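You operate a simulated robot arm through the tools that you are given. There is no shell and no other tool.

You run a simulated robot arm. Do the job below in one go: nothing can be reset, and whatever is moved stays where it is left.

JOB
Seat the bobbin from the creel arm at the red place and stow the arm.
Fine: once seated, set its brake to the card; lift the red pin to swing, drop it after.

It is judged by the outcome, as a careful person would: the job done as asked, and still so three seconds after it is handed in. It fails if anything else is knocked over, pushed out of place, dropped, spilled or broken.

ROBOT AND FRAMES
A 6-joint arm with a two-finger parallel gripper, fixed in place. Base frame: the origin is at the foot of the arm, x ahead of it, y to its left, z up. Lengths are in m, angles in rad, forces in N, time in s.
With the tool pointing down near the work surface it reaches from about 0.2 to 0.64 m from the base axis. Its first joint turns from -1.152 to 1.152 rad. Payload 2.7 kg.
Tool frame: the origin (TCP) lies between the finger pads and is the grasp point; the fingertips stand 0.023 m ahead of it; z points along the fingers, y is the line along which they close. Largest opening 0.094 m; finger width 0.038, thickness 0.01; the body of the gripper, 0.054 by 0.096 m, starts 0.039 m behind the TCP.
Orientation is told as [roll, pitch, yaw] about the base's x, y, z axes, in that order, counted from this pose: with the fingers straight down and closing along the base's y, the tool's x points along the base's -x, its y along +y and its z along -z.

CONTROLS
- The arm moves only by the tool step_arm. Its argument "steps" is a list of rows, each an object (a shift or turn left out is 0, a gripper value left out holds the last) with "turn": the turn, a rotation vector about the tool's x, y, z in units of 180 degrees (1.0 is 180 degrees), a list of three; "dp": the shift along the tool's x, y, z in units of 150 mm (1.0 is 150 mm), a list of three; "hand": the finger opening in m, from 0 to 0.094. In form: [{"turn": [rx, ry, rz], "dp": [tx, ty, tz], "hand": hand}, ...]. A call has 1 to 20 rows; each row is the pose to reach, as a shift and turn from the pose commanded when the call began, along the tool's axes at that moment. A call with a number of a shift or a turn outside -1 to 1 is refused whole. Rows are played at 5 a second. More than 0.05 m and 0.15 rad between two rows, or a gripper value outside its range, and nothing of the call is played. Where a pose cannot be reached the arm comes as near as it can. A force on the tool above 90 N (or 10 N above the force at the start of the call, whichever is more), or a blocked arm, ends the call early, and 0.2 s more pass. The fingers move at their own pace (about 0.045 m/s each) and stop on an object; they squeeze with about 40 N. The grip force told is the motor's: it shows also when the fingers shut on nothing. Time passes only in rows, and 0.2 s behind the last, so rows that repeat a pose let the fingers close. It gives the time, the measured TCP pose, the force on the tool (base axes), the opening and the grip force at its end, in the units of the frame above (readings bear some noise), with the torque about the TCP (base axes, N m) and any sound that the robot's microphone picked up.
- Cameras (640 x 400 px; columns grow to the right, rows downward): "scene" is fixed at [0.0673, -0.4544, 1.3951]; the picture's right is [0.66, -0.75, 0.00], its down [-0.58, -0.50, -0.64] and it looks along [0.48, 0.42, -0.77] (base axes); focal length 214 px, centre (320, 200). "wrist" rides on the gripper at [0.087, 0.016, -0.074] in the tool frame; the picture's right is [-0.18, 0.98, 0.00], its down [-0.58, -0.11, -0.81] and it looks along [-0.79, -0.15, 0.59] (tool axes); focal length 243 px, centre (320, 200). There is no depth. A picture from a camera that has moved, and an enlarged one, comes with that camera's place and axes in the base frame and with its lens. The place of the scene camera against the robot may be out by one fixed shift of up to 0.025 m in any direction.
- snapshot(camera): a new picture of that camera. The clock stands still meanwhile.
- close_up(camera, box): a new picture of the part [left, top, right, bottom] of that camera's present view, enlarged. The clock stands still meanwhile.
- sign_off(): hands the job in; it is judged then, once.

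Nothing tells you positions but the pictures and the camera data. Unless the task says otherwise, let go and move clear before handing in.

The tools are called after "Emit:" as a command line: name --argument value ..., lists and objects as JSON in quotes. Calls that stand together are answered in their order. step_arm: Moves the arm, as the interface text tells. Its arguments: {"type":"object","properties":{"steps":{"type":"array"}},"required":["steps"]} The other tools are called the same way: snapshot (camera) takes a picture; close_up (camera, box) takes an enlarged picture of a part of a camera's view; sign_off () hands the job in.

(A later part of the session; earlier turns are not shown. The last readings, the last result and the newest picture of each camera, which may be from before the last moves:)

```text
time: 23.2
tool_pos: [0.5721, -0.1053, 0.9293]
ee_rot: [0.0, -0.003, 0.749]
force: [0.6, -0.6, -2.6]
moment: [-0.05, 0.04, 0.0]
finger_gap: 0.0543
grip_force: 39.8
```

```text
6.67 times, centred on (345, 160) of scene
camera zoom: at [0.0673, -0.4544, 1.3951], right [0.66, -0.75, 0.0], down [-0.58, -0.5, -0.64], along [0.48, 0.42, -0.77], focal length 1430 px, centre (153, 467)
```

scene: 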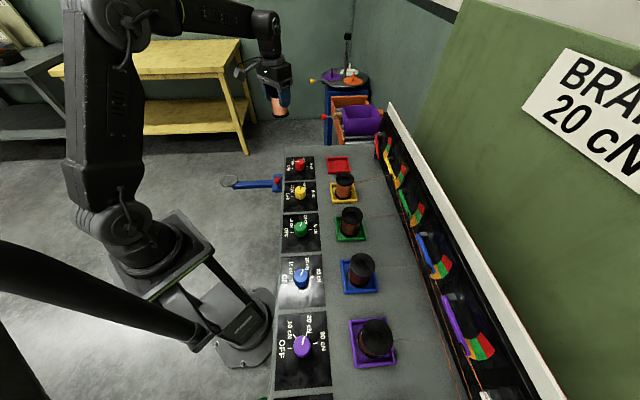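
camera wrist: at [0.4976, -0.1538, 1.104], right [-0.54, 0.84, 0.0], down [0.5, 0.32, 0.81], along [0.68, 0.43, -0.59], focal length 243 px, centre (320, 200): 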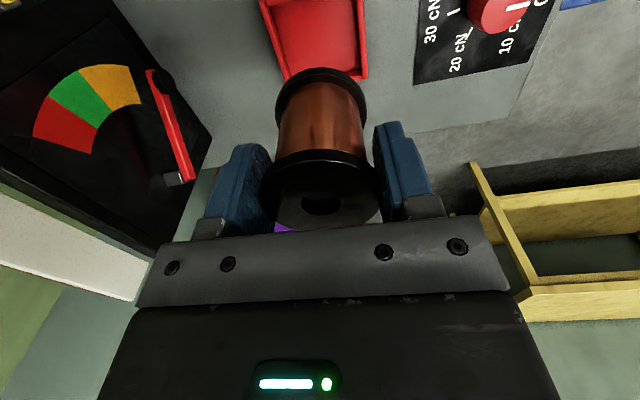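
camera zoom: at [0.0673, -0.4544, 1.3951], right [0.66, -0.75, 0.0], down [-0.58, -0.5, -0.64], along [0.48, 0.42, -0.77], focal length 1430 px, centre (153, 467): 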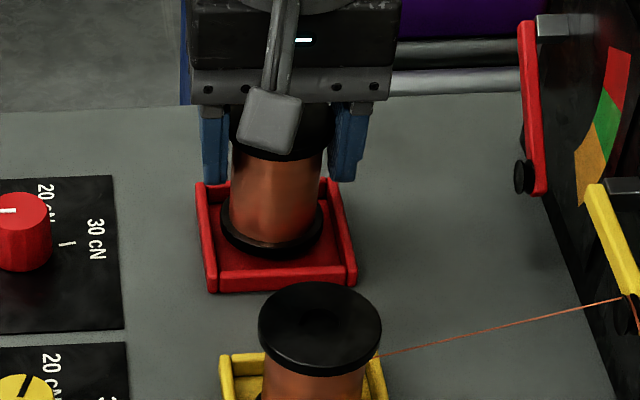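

Still hanging freely (force unchanged). I continue down in small increments.

Emit:
step_arm --steps '[{"dp": [0, 0, 0.01]}, {"dp": [0, 0, 0.02]}, {"dp": [0, 0, 0.02]}]'

Emit:
step_arm --steps '[{"dp": [0, 0, 0.007]}, {"dp": [0, 0, 0.013]}, {"dp": [0, 0, 0.013]}]'

```text
time: 24.0
tool_pos: [0.5711, -0.1055, 0.9266]
ee_rot: [0.0, -0.001, 0.749]
force: [-1.1, 0.3, -2.2]
moment: [-0.03, 0.02, 0.0]
finger_gap: 0.0541
grip_force: 39.6
```

```text
time: 24.8
tool_pos: [0.5715, -0.1054, 0.9246]
ee_rot: [-0.001, -0.003, 0.748]
force: [0.8, 0.4, -3.3]
moment: [0.0, -0.02, -0.02]
finger_gap: 0.0541
grip_force: 40.1
```

Emit:
step_arm --steps '[{"dp": [0, 0, 0.007]}, {"dp": [0, 0, 0.013]}, {"dp": [0, 0, 0.013]}]'

Emit:
close_up --camera "scene" --box '[315, 140, 375, 180]'

```text
time: 25.6
tool_pos: [0.5703, -0.1066, 0.9233]
ee_rot: [0.0, -0.002, 0.752]
force: [-0.5, -0.2, -2.8]
moment: [-0.04, 0.0, 0.01]
finger_gap: 0.0541
grip_force: 39.6
```

```text
10.00 times, centred on (345, 160) of scene
camera zoom: at [0.0673, -0.4544, 1.3951], right [0.66, -0.75, 0.0], down [-0.58, -0.5, -0.64], along [0.48, 0.42, -0.77], focal length 2145 px, centre (70, 600)
```

zoom: 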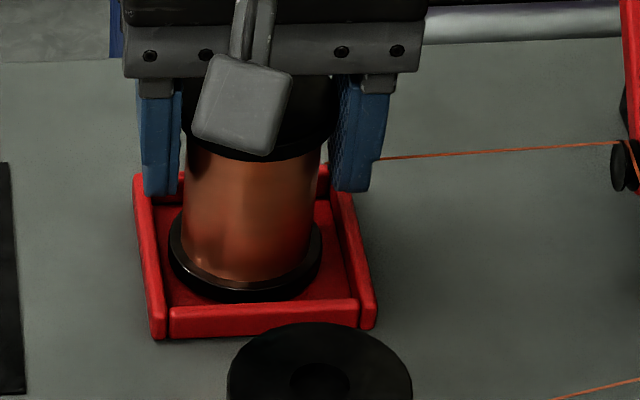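

A thread now runs from the bobbin to the red gauge, so it is very near its seat. The weight is still on the gripper, so I'll go a little further.

Emit:
step_arm --steps '[{"dp": [0, 0, 0.005]}, {"dp": [0, 0, 0.01]}, {"dp": [0, 0, 0.01]}]'

Emit:
step_arm --steps '[{"dp": [0, 0, 0.005]}, {"dp": [0, 0, 0.01]}, {"dp": [0, 0, 0.01]}]'

```text
time: 26.4
tool_pos: [0.5711, -0.1053, 0.9205]
ee_rot: [0.001, -0.002, 0.751]
force: [0.8, -1.1, -2.4]
moment: [0.01, 0.01, 0.02]
finger_gap: 0.054
grip_force: 40.5
```

```text
time: 27.2
tool_pos: [0.5726, -0.1047, 0.9196]
ee_rot: [0.0, -0.001, 0.749]
force: [0.3, 0.8, -2.6]
moment: [-0.03, 0.03, -0.01]
finger_gap: 0.054
grip_force: 39.8
```

Emit:
step_arm --steps '[{"dp": [0, 0, 0.005]}, {"dp": [0, 0, 0.01]}, {"dp": [0, 0, 0.01]}]'

Emit:
close_up --camera "scene" --box '[330, 155, 360, 175]'

Emit:
close_up --camera "wrist" --box '[260, 50, 380, 130]'

```text
time: 28.0
tool_pos: [0.5711, -0.1048, 0.9193]
ee_rot: [-0.001, -0.005, 0.75]
force: [-1.5, 3.2, 7.9]
moment: [-0.01, 0.16, -0.08]
finger_gap: 0.0543
grip_force: 39.8
```

```text
16.00 times, centred on (345, 165) of scene
camera zoom: at [0.0671, -0.4542, 1.3951], right [0.66, -0.75, 0.0], down [-0.58, -0.5, -0.64], along [0.48, 0.42, -0.77], focal length 3432 px, centre (-80, 760)
```

zoom: 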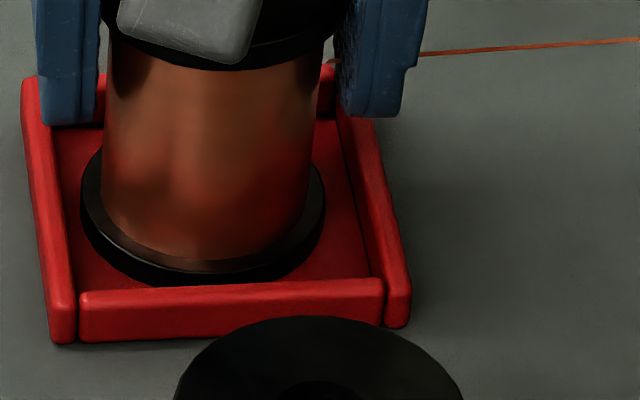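

```text
5.00 times, centred on (320, 90) of wrist
camera zoom: at [0.4984, -0.1525, 0.9929], right [-0.54, 0.84, 0.0], down [0.5, 0.32, 0.81], along [0.68, 0.43, -0.59], focal length 1213 px, centre (320, 750)
```

zoom: 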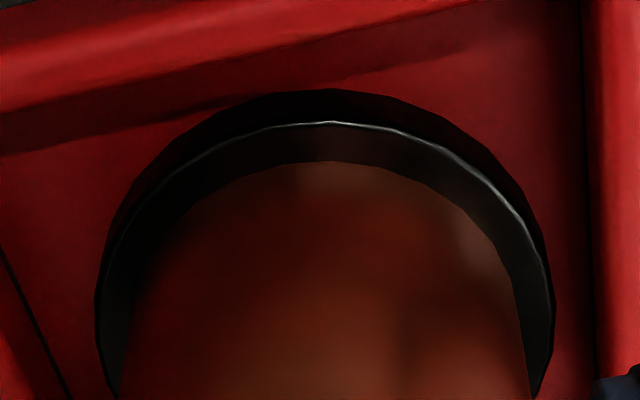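

Contact is confirmed: the vertical force reversed by about 10 N and the bobbin stands flat in the tray. I'll open the fingers gently.

Emit:
step_arm --steps '[{"dp": [0, 0, -0.003], "hand": 0.058}, {"dp": [0, 0, -0.003], "hand": 0.064}, {"dp": [0, 0, -0.003], "hand": 0.08}, {"dp": [0, 0, -0.003], "hand": 0.094}, {"dp": [0, 0, -0.003], "hand": 0.094}, {"dp": [0, 0, -0.003], "hand": 0.094}]'

Emit:
snapshot --camera "wrist"

Emit:
close_up --camera "scene" --box '[315, 140, 375, 180]'

```text
time: 29.4
tool_pos: [0.5715, -0.106, 0.9178]
ee_rot: [-0.001, -0.002, 0.751]
force: [-0.3, 1.1, -0.1]
moment: [0.0, 0.02, -0.01]
finger_gap: 0.0939
grip_force: 0.1
```

```text
taken
camera wrist: at [0.4983, -0.1522, 0.9921], right [-0.54, 0.84, 0.0], down [0.5, 0.32, 0.81], along [0.68, 0.43, -0.59], focal length 243 px, centre (320, 200)
```

wrist: 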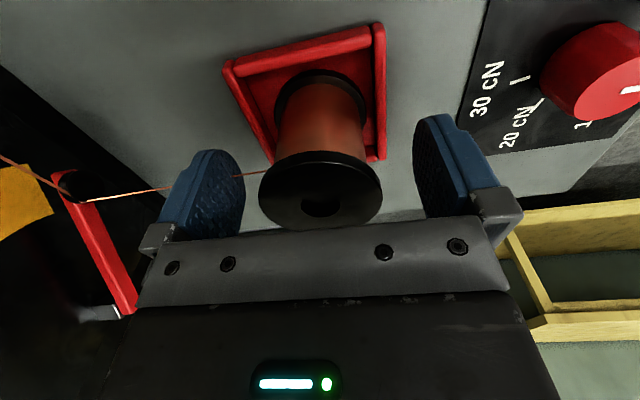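

```text
10.00 times, centred on (345, 160) of scene
camera zoom: at [0.0673, -0.4544, 1.3951], right [0.66, -0.75, 0.0], down [-0.58, -0.5, -0.64], along [0.48, 0.42, -0.77], focal length 2145 px, centre (70, 600)
```

zoom: 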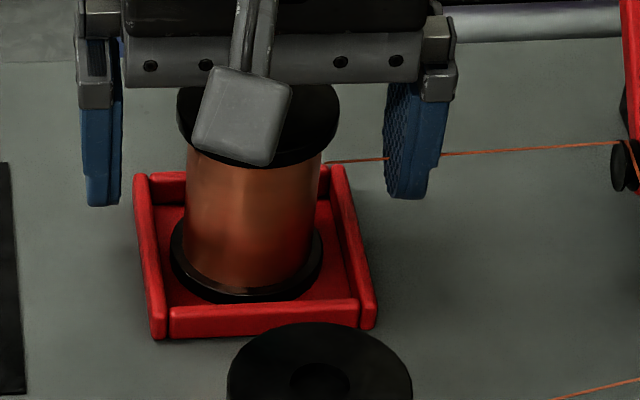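

The bobbin stands free and upright in the red tray. I'll rise straight up clear of it.

Emit:
step_arm --steps '[{"dp": [0, 0, -0.05]}, {"dp": [0, 0, -0.12]}, {"dp": [0, 0, -0.25]}, {"dp": [0, 0, -0.4]}, {"dp": [0, 0, -0.6]}, {"dp": [0, 0, -0.8]}, {"dp": [0, 0, -0.95]}, {"dp": [0, 0, -0.95]}]'

Emit:
snapshot --camera "wrist"

Emit:
snapshot --camera "scene"

```text
time: 31.2
tool_pos: [0.5732, -0.1052, 1.0593]
ee_rot: [0.0, 0.0, 0.749]
force: [0.7, -0.3, -0.7]
moment: [0.0, 0.04, -0.03]
finger_gap: 0.0943
grip_force: 0.1
```

```text
taken
camera wrist: at [0.5001, -0.1526, 1.1335], right [-0.54, 0.84, 0.0], down [0.5, 0.32, 0.81], along [0.68, 0.43, -0.59], focal length 243 px, centre (320, 200)
```

wrist: 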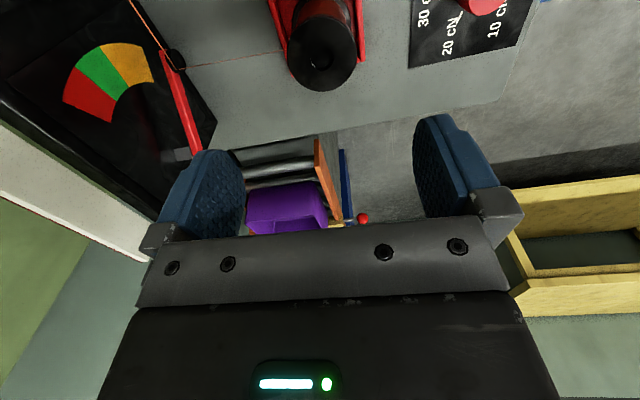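

```text
taken
```

scene: 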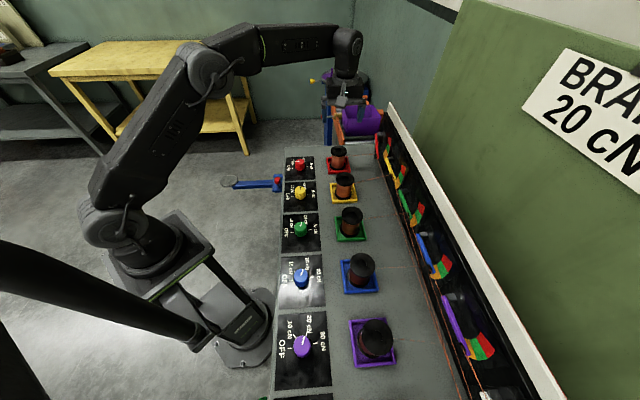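

The bobbin is seated, with its thread now running to the red gauge. Next is the red knob near (0.473, -0.012). I'll get a near-vertical view of the dial to read its tick angles precisely.

Emit:
step_arm --steps '[{"turn": [0, 0, 0.035], "dp": [0.005, 0.12, 0]}, {"turn": [0, 0, 0.07], "dp": [0.011, 0.24, 0]}, {"turn": [0, 0, 0.105], "dp": [0.017, 0.36, 0]}, {"turn": [0, 0, 0.14], "dp": [0.023, 0.5, 0]}, {"turn": [0, 0, 0.175], "dp": [0.029, 0.63, 0]}, {"turn": [0, 0, 0.21], "dp": [0.035, 0.75, 0]}, {"turn": [0, 0, 0.239], "dp": [0.0397, 0.8524, 0.1]}, {"turn": [0, 0, 0.239], "dp": [0.0397, 0.8524, 0.1]}]'

Emit:
step_arm --steps '[{"turn": [0, 0.042, 0], "dp": [0, 0, 0.05]}, {"turn": [0, 0.083, 0], "dp": [0, 0, 0.1]}, {"turn": [0, 0.125, 0], "dp": [0, 0, 0.15]}, {"turn": [0, 0.167, 0], "dp": [0, 0, 0.2]}, {"turn": [0, 0.208, 0], "dp": [0, 0, 0.25]}, {"turn": [0, 0.25, 0], "dp": [0, 0, 0.3]}, {"turn": [0, 0.25, 0], "dp": [0, 0, 0.3]}]'

Emit:
snapshot --camera "wrist"

Emit:
snapshot --camera "scene"

```text
time: 33.0
tool_pos: [0.4799, -0.0182, 1.0433]
ee_rot: [0.001, -0.002, -0.002]
force: [0.2, 0.0, 1.0]
moment: [0.0, 0.02, -0.01]
finger_gap: 0.0942
grip_force: 0.1
```

```text
time: 34.6
tool_pos: [0.4739, -0.0174, 0.998]
ee_rot: [0.002, 0.784, 0.0]
force: [0.5, 0.5, -0.5]
moment: [0.0, -0.01, 0.01]
finger_gap: 0.0938
grip_force: 0.1
out of reach, approached as far as the arm can: row 6, 7
```

```text
taken
camera wrist: at [0.4664, -0.0001, 1.1103], right [0.13, 0.98, -0.13], down [0.98, -0.11, 0.16], along [0.14, -0.15, -0.98], focal length 243 px, centre (320, 200)
```

wrist: 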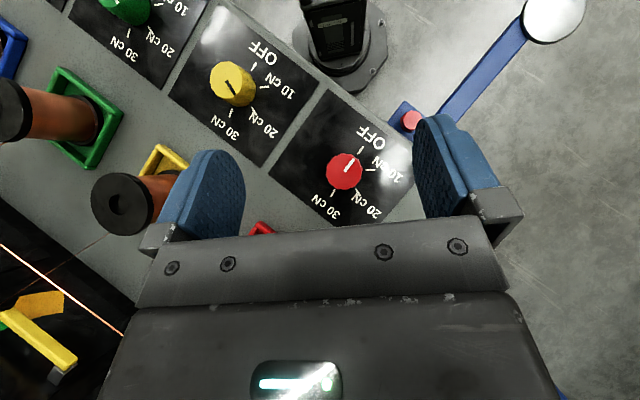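

```text
taken
```

scene: 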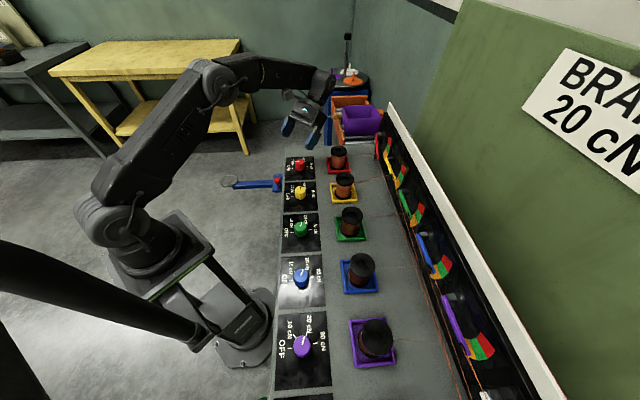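

Emit:
close_up --camera "wrist" --box '[290, 110, 410, 230]'

Emit:
close_up --camera "wrist" --box '[180, 30, 300, 150]'

Emit:
close_up --camera "wrist" --box '[380, 0, 600, 140]'

```text
3.33 times, centred on (350, 170) of wrist
camera zoom: at [0.4664, -0.0001, 1.1103], right [0.13, 0.98, -0.13], down [0.98, -0.11, 0.16], along [0.14, -0.15, -0.98], focal length 809 px, centre (220, 300)
```

zoom: 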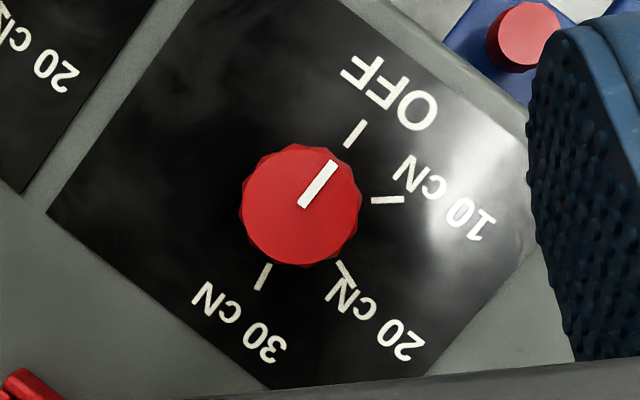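

```text
3.33 times, centred on (240, 90) of wrist
camera zoom: at [0.4664, -0.0001, 1.1103], right [0.13, 0.98, -0.13], down [0.98, -0.11, 0.16], along [0.14, -0.15, -0.98], focal length 809 px, centre (587, 567)
```

zoom: 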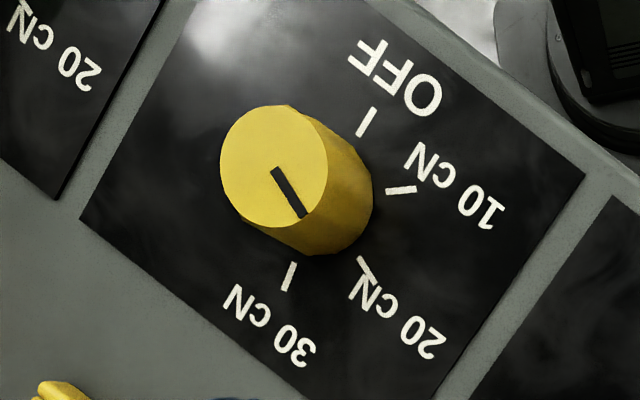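

```text
2.86 times, centred on (490, 70) of wrist
camera zoom: at [0.4664, -0.0001, 1.1103], right [0.13, 0.98, -0.13], down [0.98, -0.11, 0.16], along [0.14, -0.15, -0.98], focal length 693 px, centre (-166, 571)
```

zoom: 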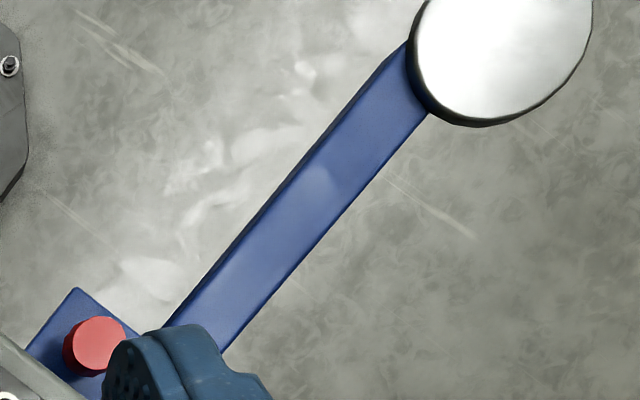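

Emit:
close_up --camera "wrist" --box '[336, 166, 384, 206]'

Emit:
close_up --camera "wrist" --box '[315, 135, 385, 205]'

```text
10.00 times, centred on (360, 186) of wrist
camera zoom: at [0.4664, -0.0001, 1.1103], right [0.13, 0.98, -0.13], down [0.98, -0.11, 0.16], along [0.14, -0.15, -0.98], focal length 2426 px, centre (-80, 340)
```

zoom: 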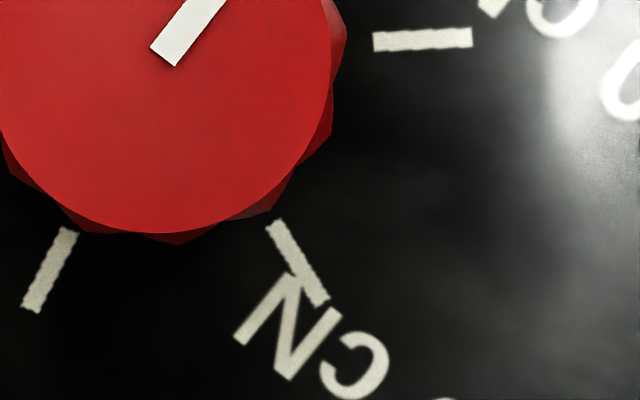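

```text
5.71 times, centred on (350, 170) of wrist
camera zoom: at [0.4664, -0.0001, 1.1103], right [0.13, 0.98, -0.13], down [0.98, -0.11, 0.16], along [0.14, -0.15, -0.98], focal length 1386 px, centre (149, 371)
```

zoom: 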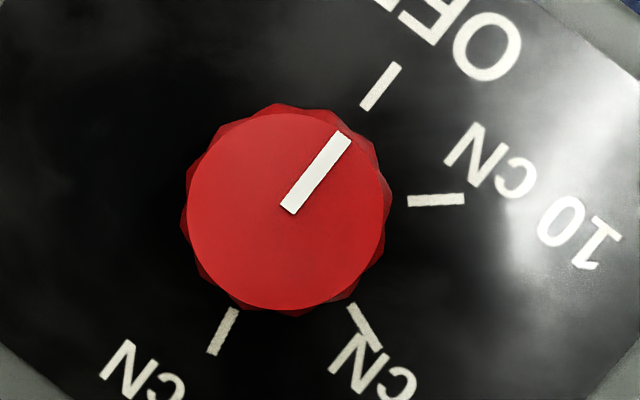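

The view from above is clear: the knob is at about (0.476, -0.008), 32 mm across, and points at OFF. The 20 cN mark lies about 111° clockwise from OFF. I'll stand the tool upright again over the knob, pre-turned so the twist stays within the wrist's range.

Emit:
step_arm --steps '[{"turn": [0, -0.042, 0], "dp": [0.03, 0, -0.03]}, {"turn": [0, -0.083, 0], "dp": [0.06, 0, -0.06]}, {"turn": [0, -0.125, 0], "dp": [0.09, 0, -0.09]}, {"turn": [0, -0.167, 0], "dp": [0.12, 0, -0.12]}, {"turn": [0, -0.208, 0], "dp": [0.16, 0, -0.16]}, {"turn": [0, -0.25, 0], "dp": [0.189, 0, -0.189]}, {"turn": [0, -0.25, 0], "dp": [0.189, 0, -0.189]}]'

Emit:
step_arm --steps '[{"turn": [0, 0, -0.044], "dp": [0.004, 0.008, 0.04]}, {"turn": [0, 0, -0.088], "dp": [0.008, 0.016, 0.08]}, {"turn": [0, 0, -0.132], "dp": [0.012, 0.024, 0.12]}, {"turn": [0, 0, -0.176], "dp": [0.016, 0.032, 0.16]}, {"turn": [0, 0, -0.22], "dp": [0.02, 0.04, 0.2]}, {"turn": [0, 0, -0.264], "dp": [0.024, 0.048, 0.24]}, {"turn": [0, 0, -0.3056], "dp": [0.028, 0.056, 0.28]}, {"turn": [0, 0, -0.3056], "dp": [0.028, 0.056, 0.28]}]'

Emit:
snapshot --camera "wrist"

```text
time: 36.2
tool_pos: [0.4749, -0.015, 1.0368]
ee_rot: [0.0, -0.002, 0.0]
force: [-0.3, -0.5, -0.1]
moment: [0.01, 0.0, -0.01]
finger_gap: 0.0941
grip_force: 0.0
```

```text
time: 38.0
tool_pos: [0.4685, -0.0066, 0.9962]
ee_rot: [-0.001, -0.001, 0.96]
force: [-0.9, -0.5, 0.6]
moment: [0.0, -0.03, 0.03]
finger_gap: 0.0939
grip_force: 0.1
```

```text
taken
camera wrist: at [0.4069, -0.0681, 1.0698], right [-0.7, 0.71, 0.0], down [0.42, 0.41, 0.81], along [0.58, 0.57, -0.59], focal length 243 px, centre (320, 200)
```

wrist: 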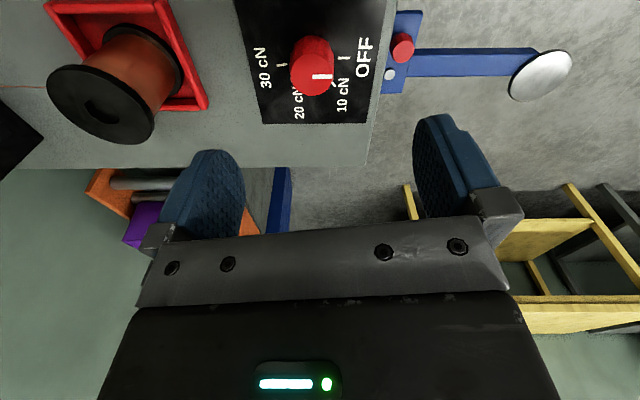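

Emit:
close_up --camera "wrist" --box '[250, 10, 390, 120]'

Emit:
close_up --camera "wrist" --box '[370, 0, 590, 120]'

```text
3.64 times, centred on (320, 65) of wrist
camera zoom: at [0.4069, -0.0681, 1.0698], right [-0.7, 0.71, 0.0], down [0.42, 0.41, 0.81], along [0.58, 0.57, -0.59], focal length 882 px, centre (320, 691)
```

zoom: 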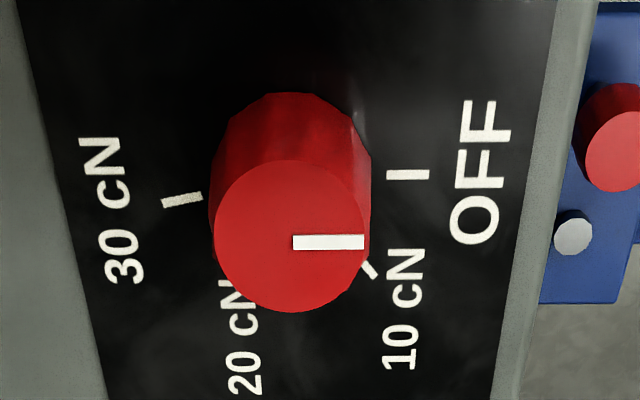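

```text
2.91 times, centred on (480, 60) of wrist
camera zoom: at [0.4069, -0.0681, 1.0698], right [-0.7, 0.71, 0.0], down [0.42, 0.41, 0.81], along [0.58, 0.57, -0.59], focal length 706 px, centre (-146, 607)
```

zoom: 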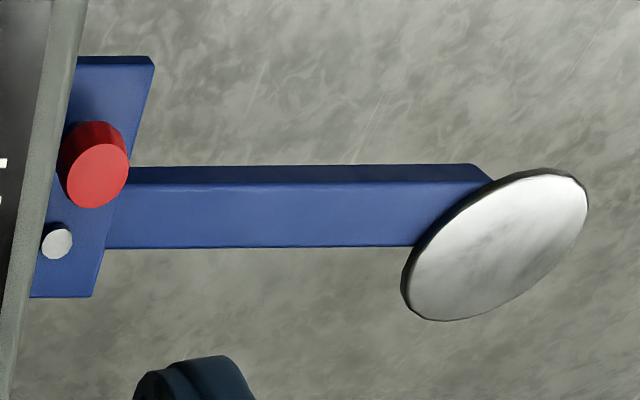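

Emit:
step_arm --steps '[{"dp": [-0.01, -0.022, 0.05]}, {"dp": [-0.02, -0.0437, 0.15]}, {"dp": [-0.02, -0.0437, 0.28]}, {"dp": [-0.02, -0.0437, 0.4]}, {"dp": [-0.02, -0.0437, 0.48]}, {"dp": [-0.02, -0.0437, 0.5067]}, {"dp": [-0.02, -0.0437, 0.5067]}]'

Emit:
snapshot --camera "wrist"

Emit:
close_up --camera "scene" --box '[265, 125, 345, 195]'

```text
time: 39.6
tool_pos: [0.4767, -0.0086, 0.9213]
ee_rot: [0.0, -0.003, 0.961]
force: [0.2, -0.4, 0.5]
moment: [-0.03, -0.02, -0.01]
finger_gap: 0.0938
grip_force: 0.1
```

```text
taken
camera wrist: at [0.4139, -0.071, 0.9948], right [-0.7, 0.71, 0.0], down [0.42, 0.41, 0.81], along [0.58, 0.56, -0.59], focal length 243 px, centre (320, 200)
```

wrist: 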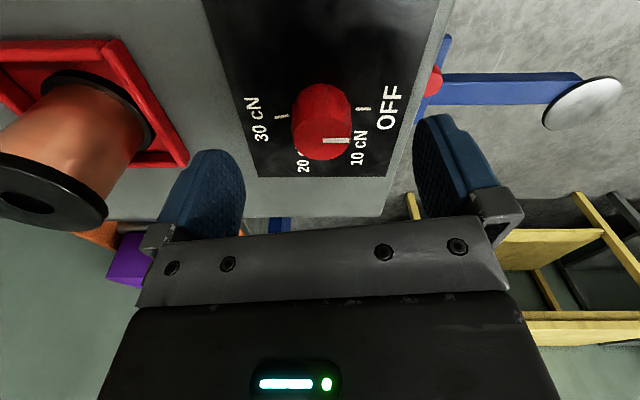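

```text
5.71 times, centred on (305, 160) of scene
camera zoom: at [0.0673, -0.4544, 1.3951], right [0.66, -0.75, 0.0], down [-0.58, -0.5, -0.64], along [0.48, 0.42, -0.77], focal length 1226 px, centre (406, 429)
```

zoom: 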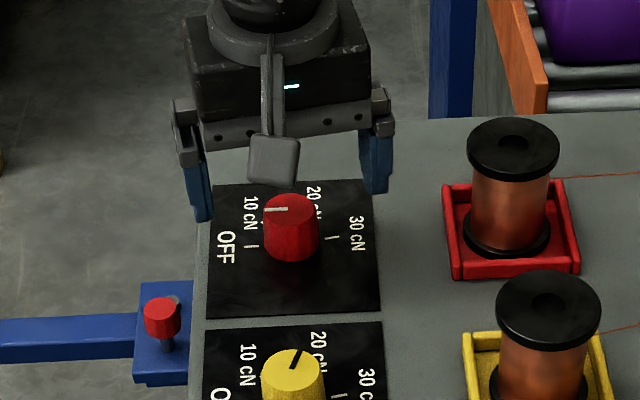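

The knob is centred between the fingers. I'll go down so the pads overlap its upper half, keeping the fingertips above the panel, and then close.

Emit:
step_arm --steps '[{"dp": [0, 0, 0.05]}, {"dp": [0, 0, 0.1]}, {"dp": [0, 0, 0.15]}, {"dp": [0, 0, 0.18]}, {"dp": [0, 0, 0.18]}]'

Emit:
close_up --camera "scene" --box '[275, 140, 325, 180]'

Emit:
snapshot --camera "wrist"

```text
time: 40.8
tool_pos: [0.4748, -0.009, 0.8923]
ee_rot: [-0.001, -0.001, 0.96]
force: [-0.7, 0.4, -0.5]
moment: [0.02, -0.01, -0.01]
finger_gap: 0.0942
grip_force: 0.1
```

```text
10.00 times, centred on (300, 160) of scene
camera zoom: at [0.0673, -0.4544, 1.3951], right [0.66, -0.75, 0.0], down [-0.58, -0.5, -0.64], along [0.48, 0.42, -0.77], focal length 2145 px, centre (520, 600)
```

zoom: 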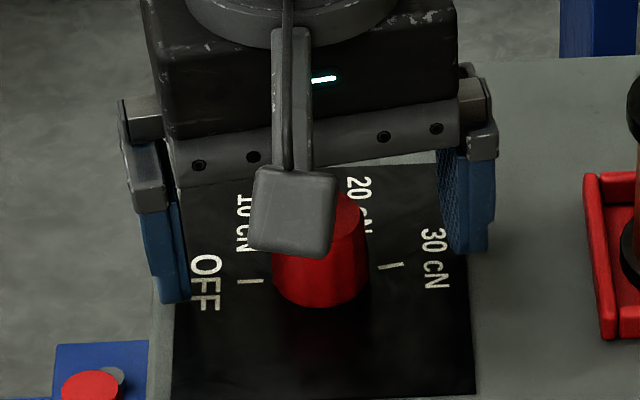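

```text
taken
camera wrist: at [0.4128, -0.0705, 0.9662], right [-0.7, 0.71, 0.0], down [0.42, 0.41, 0.81], along [0.58, 0.56, -0.59], focal length 243 px, centre (320, 200)
```

wrist: 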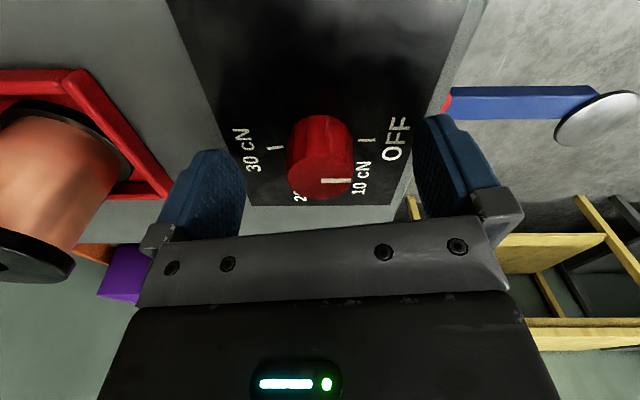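

Emit:
step_arm --steps '[{"hand": 0.02}, {"hand": 0.02}, {"hand": 0.02}, {"hand": 0.02}, {"hand": 0.02}, {"hand": 0.02}, {"hand": 0.02}]'

Emit:
snapshot --camera "wrist"

```text
time: 42.4
tool_pos: [0.475, -0.0092, 0.8921]
ee_rot: [0.001, -0.002, 0.96]
force: [2.5, -1.7, -1.9]
moment: [-0.04, -0.07, -0.01]
finger_gap: 0.0353
grip_force: 44.9
```

```text
taken
camera wrist: at [0.413, -0.0706, 0.9663], right [-0.7, 0.71, 0.0], down [0.42, 0.41, 0.81], along [0.58, 0.56, -0.59], focal length 243 px, centre (320, 200)
```

wrist: 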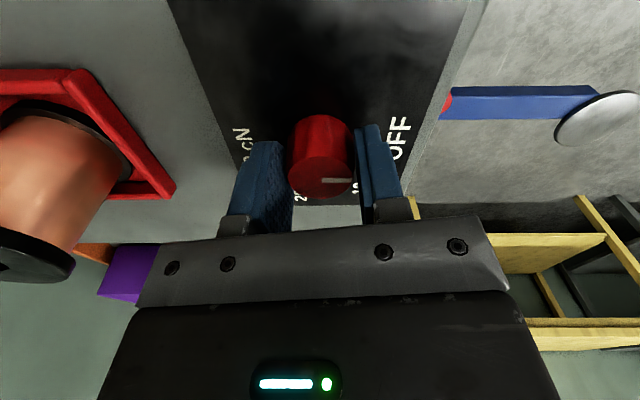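

The knob is held at 35 mm with little side load. I'll start turning clockwise and check that it follows.

Emit:
step_arm --steps '[{"turn": [0, 0, 0.04]}, {"turn": [0, 0, 0.08]}, {"turn": [0, 0, 0.12]}, {"turn": [0, 0, 0.16]}, {"turn": [0, 0, 0.16]}]'

Emit:
close_up --camera "wrist" --box '[230, 90, 420, 220]'

Emit:
close_up --camera "scene" --box '[275, 140, 325, 180]'

```text
time: 43.6
tool_pos: [0.4745, -0.009, 0.8928]
ee_rot: [0.002, 0.001, 0.455]
force: [-6.6, -1.7, -8.1]
moment: [0.19, -0.78, 0.03]
finger_gap: 0.0353
grip_force: 44.8
```

```text
3.08 times, centred on (325, 155) of wrist
camera zoom: at [0.3912, -0.0323, 0.9666], right [-0.27, 0.96, 0.0], down [0.57, 0.16, 0.81], along [0.78, 0.22, -0.59], focal length 746 px, centre (305, 338)
```

zoom: 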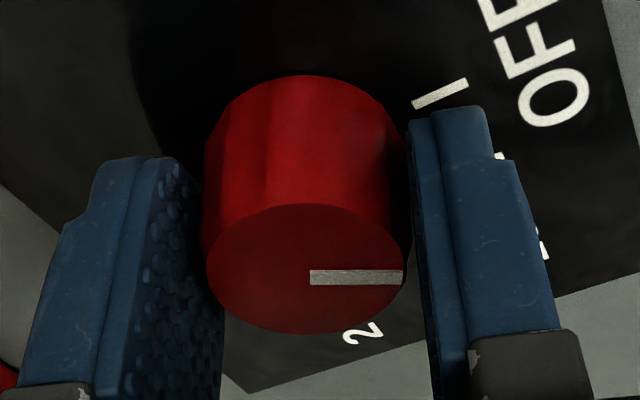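

```text
10.00 times, centred on (300, 160) of scene
camera zoom: at [0.0672, -0.4544, 1.3951], right [0.66, -0.75, 0.0], down [-0.58, -0.5, -0.64], along [0.48, 0.42, -0.77], focal length 2145 px, centre (520, 600)
```

zoom: 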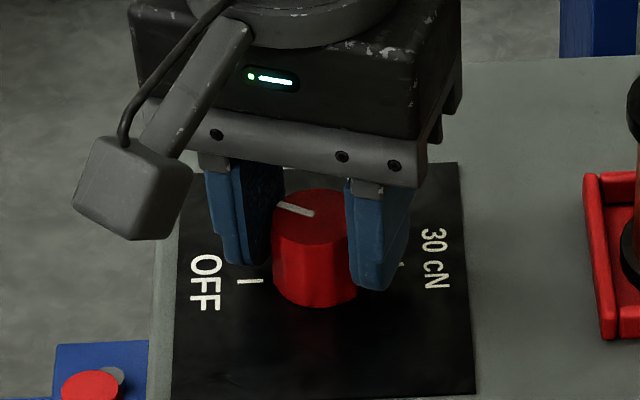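

The knob turns with the fingers. I'll continue the turn toward the 20 cN mark.

Emit:
step_arm --steps '[{"turn": [0, 0, 0.04]}, {"turn": [0, 0, 0.08]}, {"turn": [0, 0, 0.12]}, {"turn": [0, 0, 0.16]}, {"turn": [0, 0, 0.2]}, {"turn": [0, 0, 0.24]}, {"turn": [0, 0, 0.28]}, {"turn": [0, 0, 0.32]}, {"turn": [0, 0, 0.36]}, {"turn": [0, 0, 0.4]}, {"turn": [0, 0, 0.43]}, {"turn": [0, 0, 0.454]}, {"turn": [0, 0, 0.454]}]'

Emit:
close_up --camera "wrist" --box '[230, 90, 420, 220]'

Emit:
close_up --camera "scene" --box '[275, 140, 325, 180]'

```text
time: 46.4
tool_pos: [0.475, -0.0087, 0.8929]
ee_rot: [-0.001, 0.002, -0.971]
force: [-3.1, -5.9, -25.4]
moment: [0.67, 0.14, -0.02]
finger_gap: 0.035
grip_force: 45.2
```

```text
3.08 times, centred on (325, 155) of wrist
camera zoom: at [0.4408, 0.0722, 0.9667], right [0.92, 0.4, 0.0], down [0.24, -0.54, 0.81], along [0.32, -0.74, -0.59], focal length 746 px, centre (305, 338)
```

zoom: 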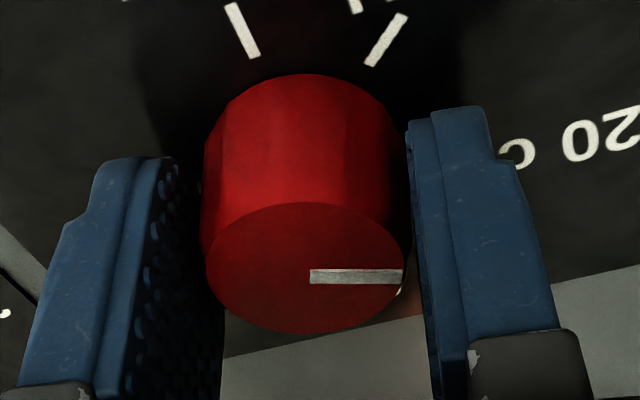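

```text
10.00 times, centred on (300, 160) of scene
camera zoom: at [0.0676, -0.4545, 1.395], right [0.66, -0.75, 0.0], down [-0.58, -0.5, -0.64], along [0.48, 0.42, -0.77], focal length 2145 px, centre (520, 600)
```

zoom: 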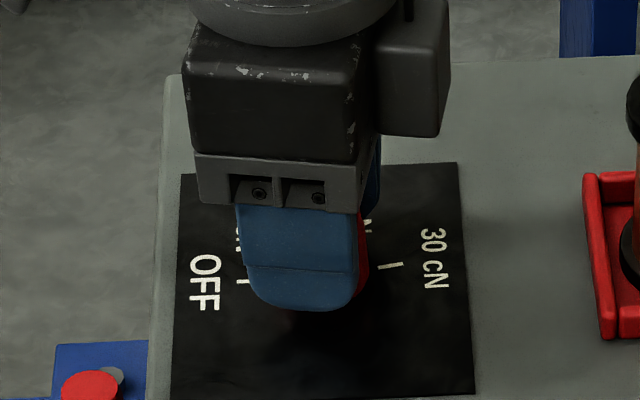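

The turn is complete. I'll open the fingers just enough and rise straight up, then check the pointer from above.

Emit:
step_arm --steps '[{"hand": 0.045}, {"hand": 0.065}, {"hand": 0.065}, {"hand": 0.065}, {"dp": [0, 0, -0.05]}, {"dp": [0, 0, -0.15]}, {"dp": [0, 0, -0.3]}, {"dp": [0, 0, -0.5]}, {"dp": [0, 0, -0.7]}, {"dp": [0, 0, -0.85]}, {"dp": [0, 0, -0.85]}]'

Emit:
snapshot --camera "wrist"

Emit:
close_up --camera "scene" --box '[275, 140, 325, 180]'

```text
time: 48.8
tool_pos: [0.4759, -0.009, 1.0202]
ee_rot: [0.0, 0.0, -0.967]
force: [0.5, -0.4, 1.0]
moment: [0.0, 0.01, 0.02]
finger_gap: 0.065
grip_force: 0.0
```

```text
taken
camera wrist: at [0.4408, 0.0716, 1.0941], right [0.91, 0.4, 0.0], down [0.24, -0.54, 0.81], along [0.33, -0.74, -0.59], focal length 243 px, centre (320, 200)
```

wrist: 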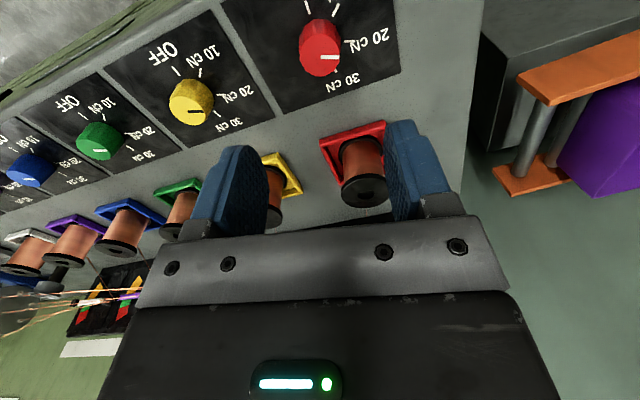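

```text
10.00 times, centred on (300, 160) of scene
camera zoom: at [0.0673, -0.4544, 1.3951], right [0.66, -0.75, 0.0], down [-0.58, -0.5, -0.64], along [0.48, 0.42, -0.77], focal length 2145 px, centre (520, 600)
```

zoom: 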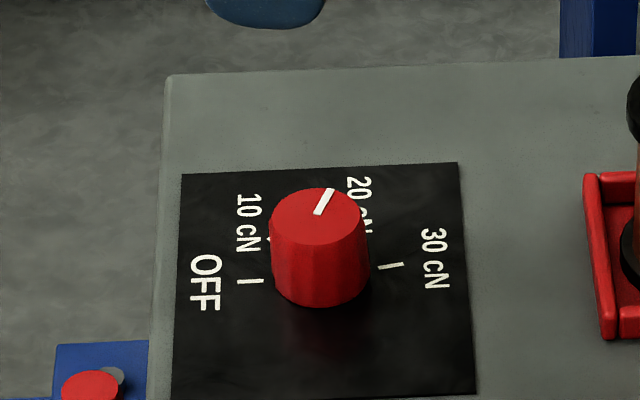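

Emit:
close_up --camera "wrist" --box '[260, 0, 400, 100]'

Emit:
close_up --camera "wrist" --box '[300, 100, 400, 220]'

Emit:
close_up --camera "scene" --box '[270, 145, 370, 208]'

```text
4.00 times, centred on (330, 50) of wrist
camera zoom: at [0.4408, 0.0716, 1.0941], right [0.91, 0.4, 0.0], down [0.24, -0.54, 0.81], along [0.33, -0.74, -0.59], focal length 970 px, centre (280, 800)
```

zoom: 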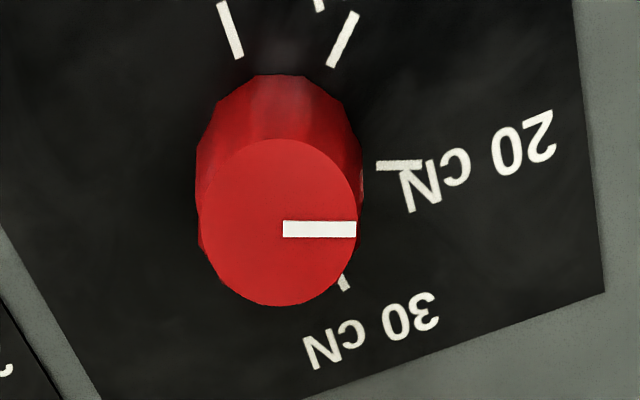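

```text
3.33 times, centred on (350, 160) of wrist
camera zoom: at [0.4408, 0.0716, 1.0941], right [0.91, 0.4, 0.0], down [0.24, -0.54, 0.81], along [0.33, -0.74, -0.59], focal length 809 px, centre (220, 333)
```

zoom: 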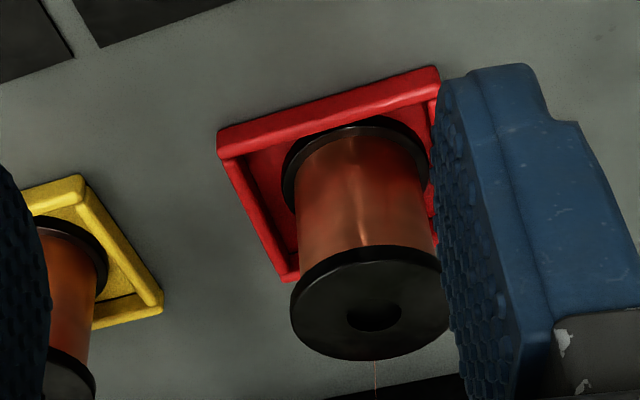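

```text
6.35 times, centred on (320, 176) of scene
camera zoom: at [0.0673, -0.4544, 1.3951], right [0.66, -0.75, 0.0], down [-0.58, -0.5, -0.64], along [0.48, 0.42, -0.77], focal length 1362 px, centre (320, 349)
```

zoom: 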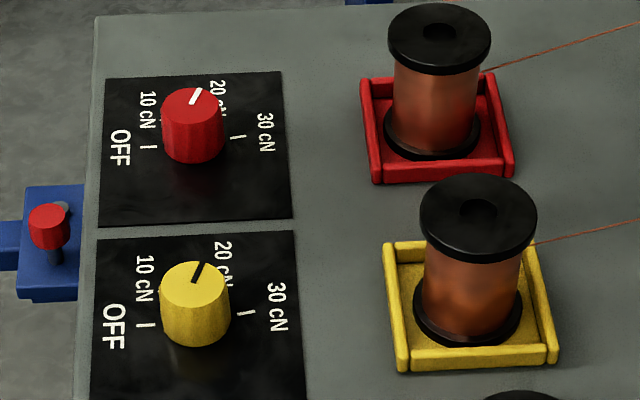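

The pointer sits on the 20 cN mark to within a couple of degrees, and the bobbin stands properly in the red tray. Next is the creel arm. The pin head is near (0.427, 0.080, 0.778) and the pivot is about 40 mm along the bench from it. I'll hover above the pin with the fingers set to close parallel to the bench edge.

Emit:
step_arm --steps '[{"dp": [0.1, 0.01, 0], "hand": 0.065}, {"dp": [0.25, 0.025, 0]}, {"turn": [0, 0, -0.02], "dp": [0.42, 0.042, 0]}, {"turn": [0, 0, -0.04], "dp": [0.57, 0.057, 0]}, {"turn": [0, 0, -0.0578], "dp": [0.674, 0.068, 0.05]}, {"turn": [0, 0, -0.0578], "dp": [0.674, 0.068, 0.2]}, {"turn": [0, 0, -0.0578], "dp": [0.674, 0.068, 0.4]}, {"turn": [0, 0, -0.0578], "dp": [0.674, 0.068, 0.6]}, {"turn": [0, 0, -0.0578], "dp": [0.674, 0.068, 0.75]}, {"turn": [0, 0, -0.0578], "dp": [0.674, 0.068, 0.8]}, {"turn": [0, 0, -0.0578], "dp": [0.674, 0.068, 0.8]}]'

Emit:
snapshot --camera "wrist"

Emit:
close_up --camera "wrist" --box '[240, 0, 400, 120]'

Emit:
close_up --camera "scene" --box '[200, 110, 340, 210]'

```text
time: 51.2
tool_pos: [0.4264, 0.0811, 0.8989]
ee_rot: [0.003, 0.0, -0.787]
force: [0.4, 0.8, 0.2]
moment: [0.02, 0.05, 0.01]
finger_gap: 0.065
grip_force: 0.0
```

```text
taken
camera wrist: at [0.3776, 0.1529, 0.9736], right [0.83, 0.56, 0.0], down [0.33, -0.49, 0.81], along [0.45, -0.67, -0.59], focal length 243 px, centre (320, 200)
```

wrist: 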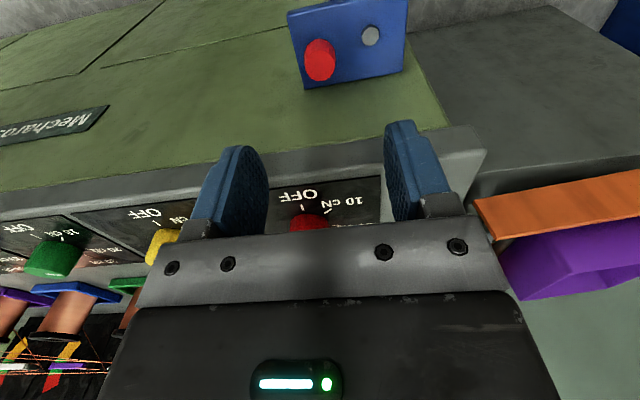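

```text
3.33 times, centred on (320, 60) of wrist
camera zoom: at [0.3776, 0.1529, 0.9736], right [0.83, 0.56, 0.0], down [0.33, -0.49, 0.81], along [0.45, -0.67, -0.59], focal length 809 px, centre (320, 667)
```

zoom: 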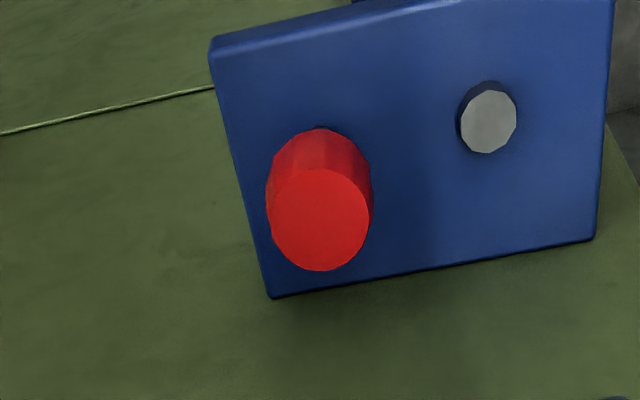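

```text
4.00 times, centred on (270, 160) of scene
camera zoom: at [0.0673, -0.4544, 1.3951], right [0.66, -0.75, 0.0], down [-0.58, -0.5, -0.64], along [0.48, 0.42, -0.77], focal length 858 px, centre (520, 360)
```

zoom: 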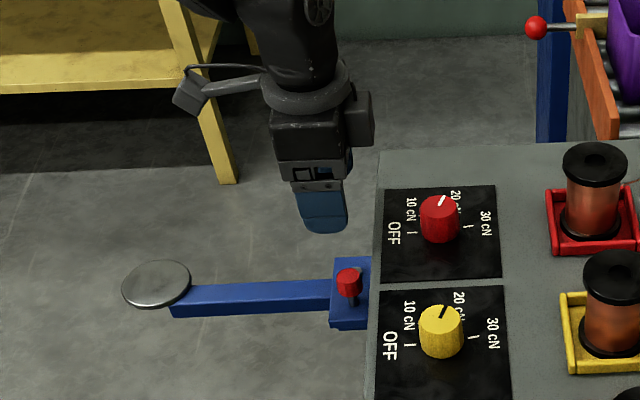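

The pin is directly below, with the bench face only about 34 mm behind it. The wrist housing could touch the bench if I came straight down. I'll tilt the tool 30° so the fingers reach in toward the bench and the wrist leans outward.

Emit:
step_arm --steps '[{"turn": [0, -0.035, 0], "dp": [0.002, -0.002, 0], "hand": 0.05}, {"turn": [0, -0.07, 0], "dp": [0.004, -0.004, 0]}, {"turn": [0, -0.105, 0], "dp": [0.007, -0.007, 0]}, {"turn": [0, -0.14, 0], "dp": [0.007, -0.007, 0]}, {"turn": [0, -0.1667, 0], "dp": [0.007, -0.007, 0]}, {"turn": [0, -0.1667, 0], "dp": [0.007, -0.007, 0]}]'

Emit:
snapshot --camera "wrist"

Emit:
close_up --camera "scene" --box '[200, 110, 340, 210]'

```text
time: 52.6
tool_pos: [0.425, 0.0812, 0.9001]
ee_rot: [0.002, -0.523, -0.789]
force: [0.3, 0.1, -0.1]
moment: [0.0, 0.0, -0.03]
finger_gap: 0.0498
grip_force: 0.0
```

```text
taken
camera wrist: at [0.3587, 0.1718, 0.9215], right [0.81, 0.58, 0.09], down [-0.01, -0.15, 0.99], along [0.59, -0.8, -0.12], focal length 243 px, centre (320, 200)
```

wrist: 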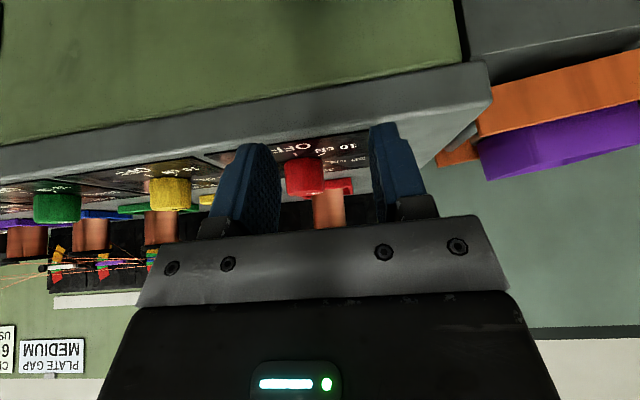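

```text
4.00 times, centred on (270, 160) of scene
camera zoom: at [0.0673, -0.4544, 1.3951], right [0.66, -0.75, 0.0], down [-0.58, -0.5, -0.64], along [0.48, 0.42, -0.77], focal length 858 px, centre (520, 360)
```

zoom: 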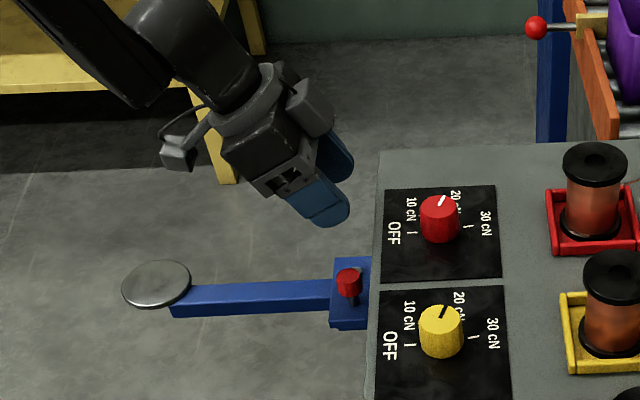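

Emit:
close_up --camera "wrist" --box '[0, 230, 160, 400]'

Emit:
step_arm --steps '[{"dp": [0.05, 0, 0.0866]}, {"dp": [0.12, 0, 0.2078]}, {"dp": [0.19, 0, 0.3291]}, {"dp": [0.25, 0, 0.433]}, {"dp": [0.3, 0, 0.5196]}, {"dp": [0.3, 0, 0.5196]}]'

Emit:
snapshot --camera "wrist"

Emit:
close_up --camera "scene" --box '[230, 130, 330, 200]'

```text
2.35 times, centred on (80, 315) of wrist
camera zoom: at [0.3587, 0.1718, 0.9215], right [0.81, 0.58, 0.09], down [-0.01, -0.15, 0.99], along [0.59, -0.8, -0.12], focal length 571 px, centre (885, -71)
```

zoom: 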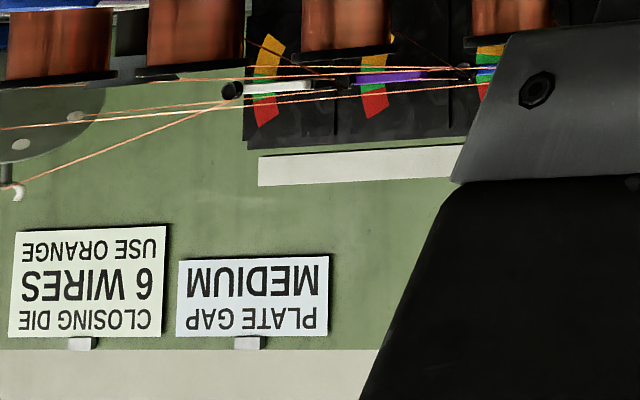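

```text
time: 54.0
tool_pos: [0.4254, 0.0778, 0.8115]
ee_rot: [0.003, -0.524, -0.79]
force: [-0.2, 0.5, 0.0]
moment: [-0.04, -0.02, 0.0]
finger_gap: 0.0501
grip_force: 0.2
```

```text
taken
camera wrist: at [0.3593, 0.1695, 0.8319], right [0.81, 0.58, 0.09], down [-0.01, -0.15, 0.99], along [0.59, -0.8, -0.12], focal length 243 px, centre (320, 200)
```

wrist: 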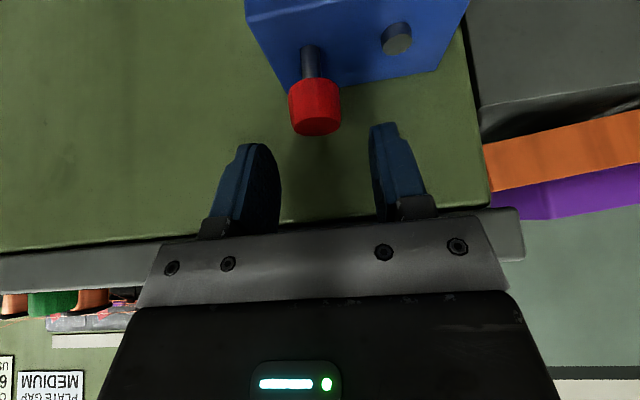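

```text
5.71 times, centred on (280, 165) of scene
camera zoom: at [0.0673, -0.4544, 1.3951], right [0.66, -0.75, 0.0], down [-0.58, -0.5, -0.64], along [0.48, 0.42, -0.77], focal length 1226 px, centre (549, 400)
```

zoom: 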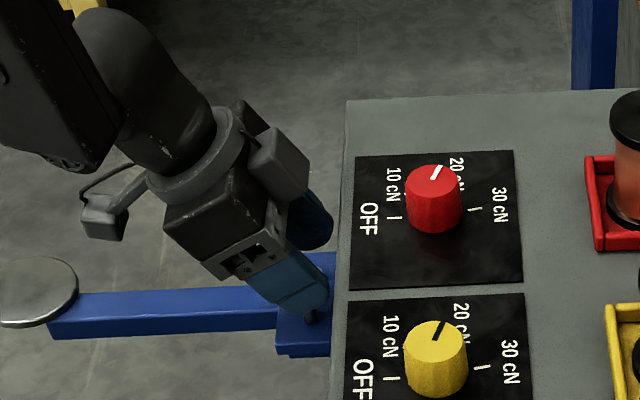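

The cards on the far side concern other settings (plate gap, closing die); the brake card is ours. The pin head lies centred between and just below the fingers. I'll ease down so the pads straddle the head.

Emit:
step_arm --steps '[{"dp": [0.03, 0, 0.052]}, {"dp": [0.06, 0, 0.1039]}, {"dp": [0.085, 0, 0.1472]}, {"dp": [0.085, 0, 0.1472]}]'

Emit:
snapshot --camera "wrist"

Emit:
close_up --camera "scene" --box '[245, 150, 305, 195]'

```text
time: 55.0
tool_pos: [0.4267, 0.0809, 0.7847]
ee_rot: [0.001, -0.524, -0.79]
force: [-0.7, 0.4, -0.5]
moment: [0.0, -0.04, 0.01]
finger_gap: 0.0501
grip_force: 0.1
```

```text
taken
camera wrist: at [0.3592, 0.1708, 0.8055], right [0.81, 0.58, 0.09], down [-0.01, -0.15, 0.99], along [0.59, -0.8, -0.12], focal length 243 px, centre (320, 200)
```

wrist: 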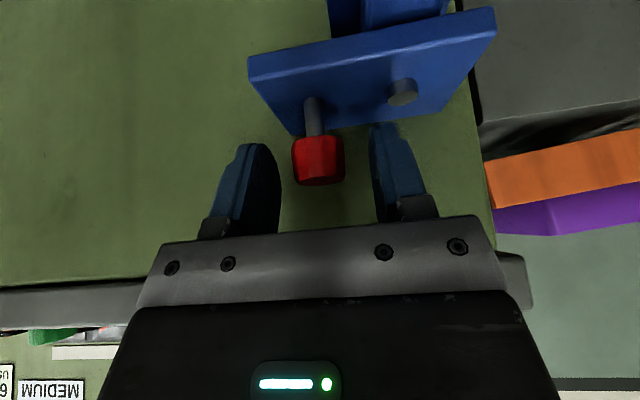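

```text
8.89 times, centred on (275, 172) of scene
camera zoom: at [0.0673, -0.4544, 1.3951], right [0.66, -0.75, 0.0], down [-0.58, -0.5, -0.64], along [0.48, 0.42, -0.77], focal length 1906 px, centre (720, 444)
```

zoom: 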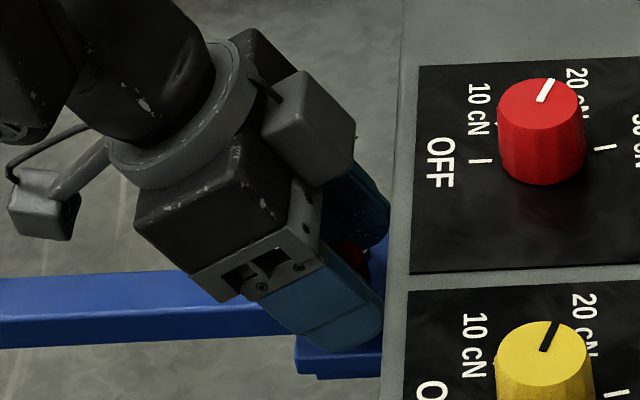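

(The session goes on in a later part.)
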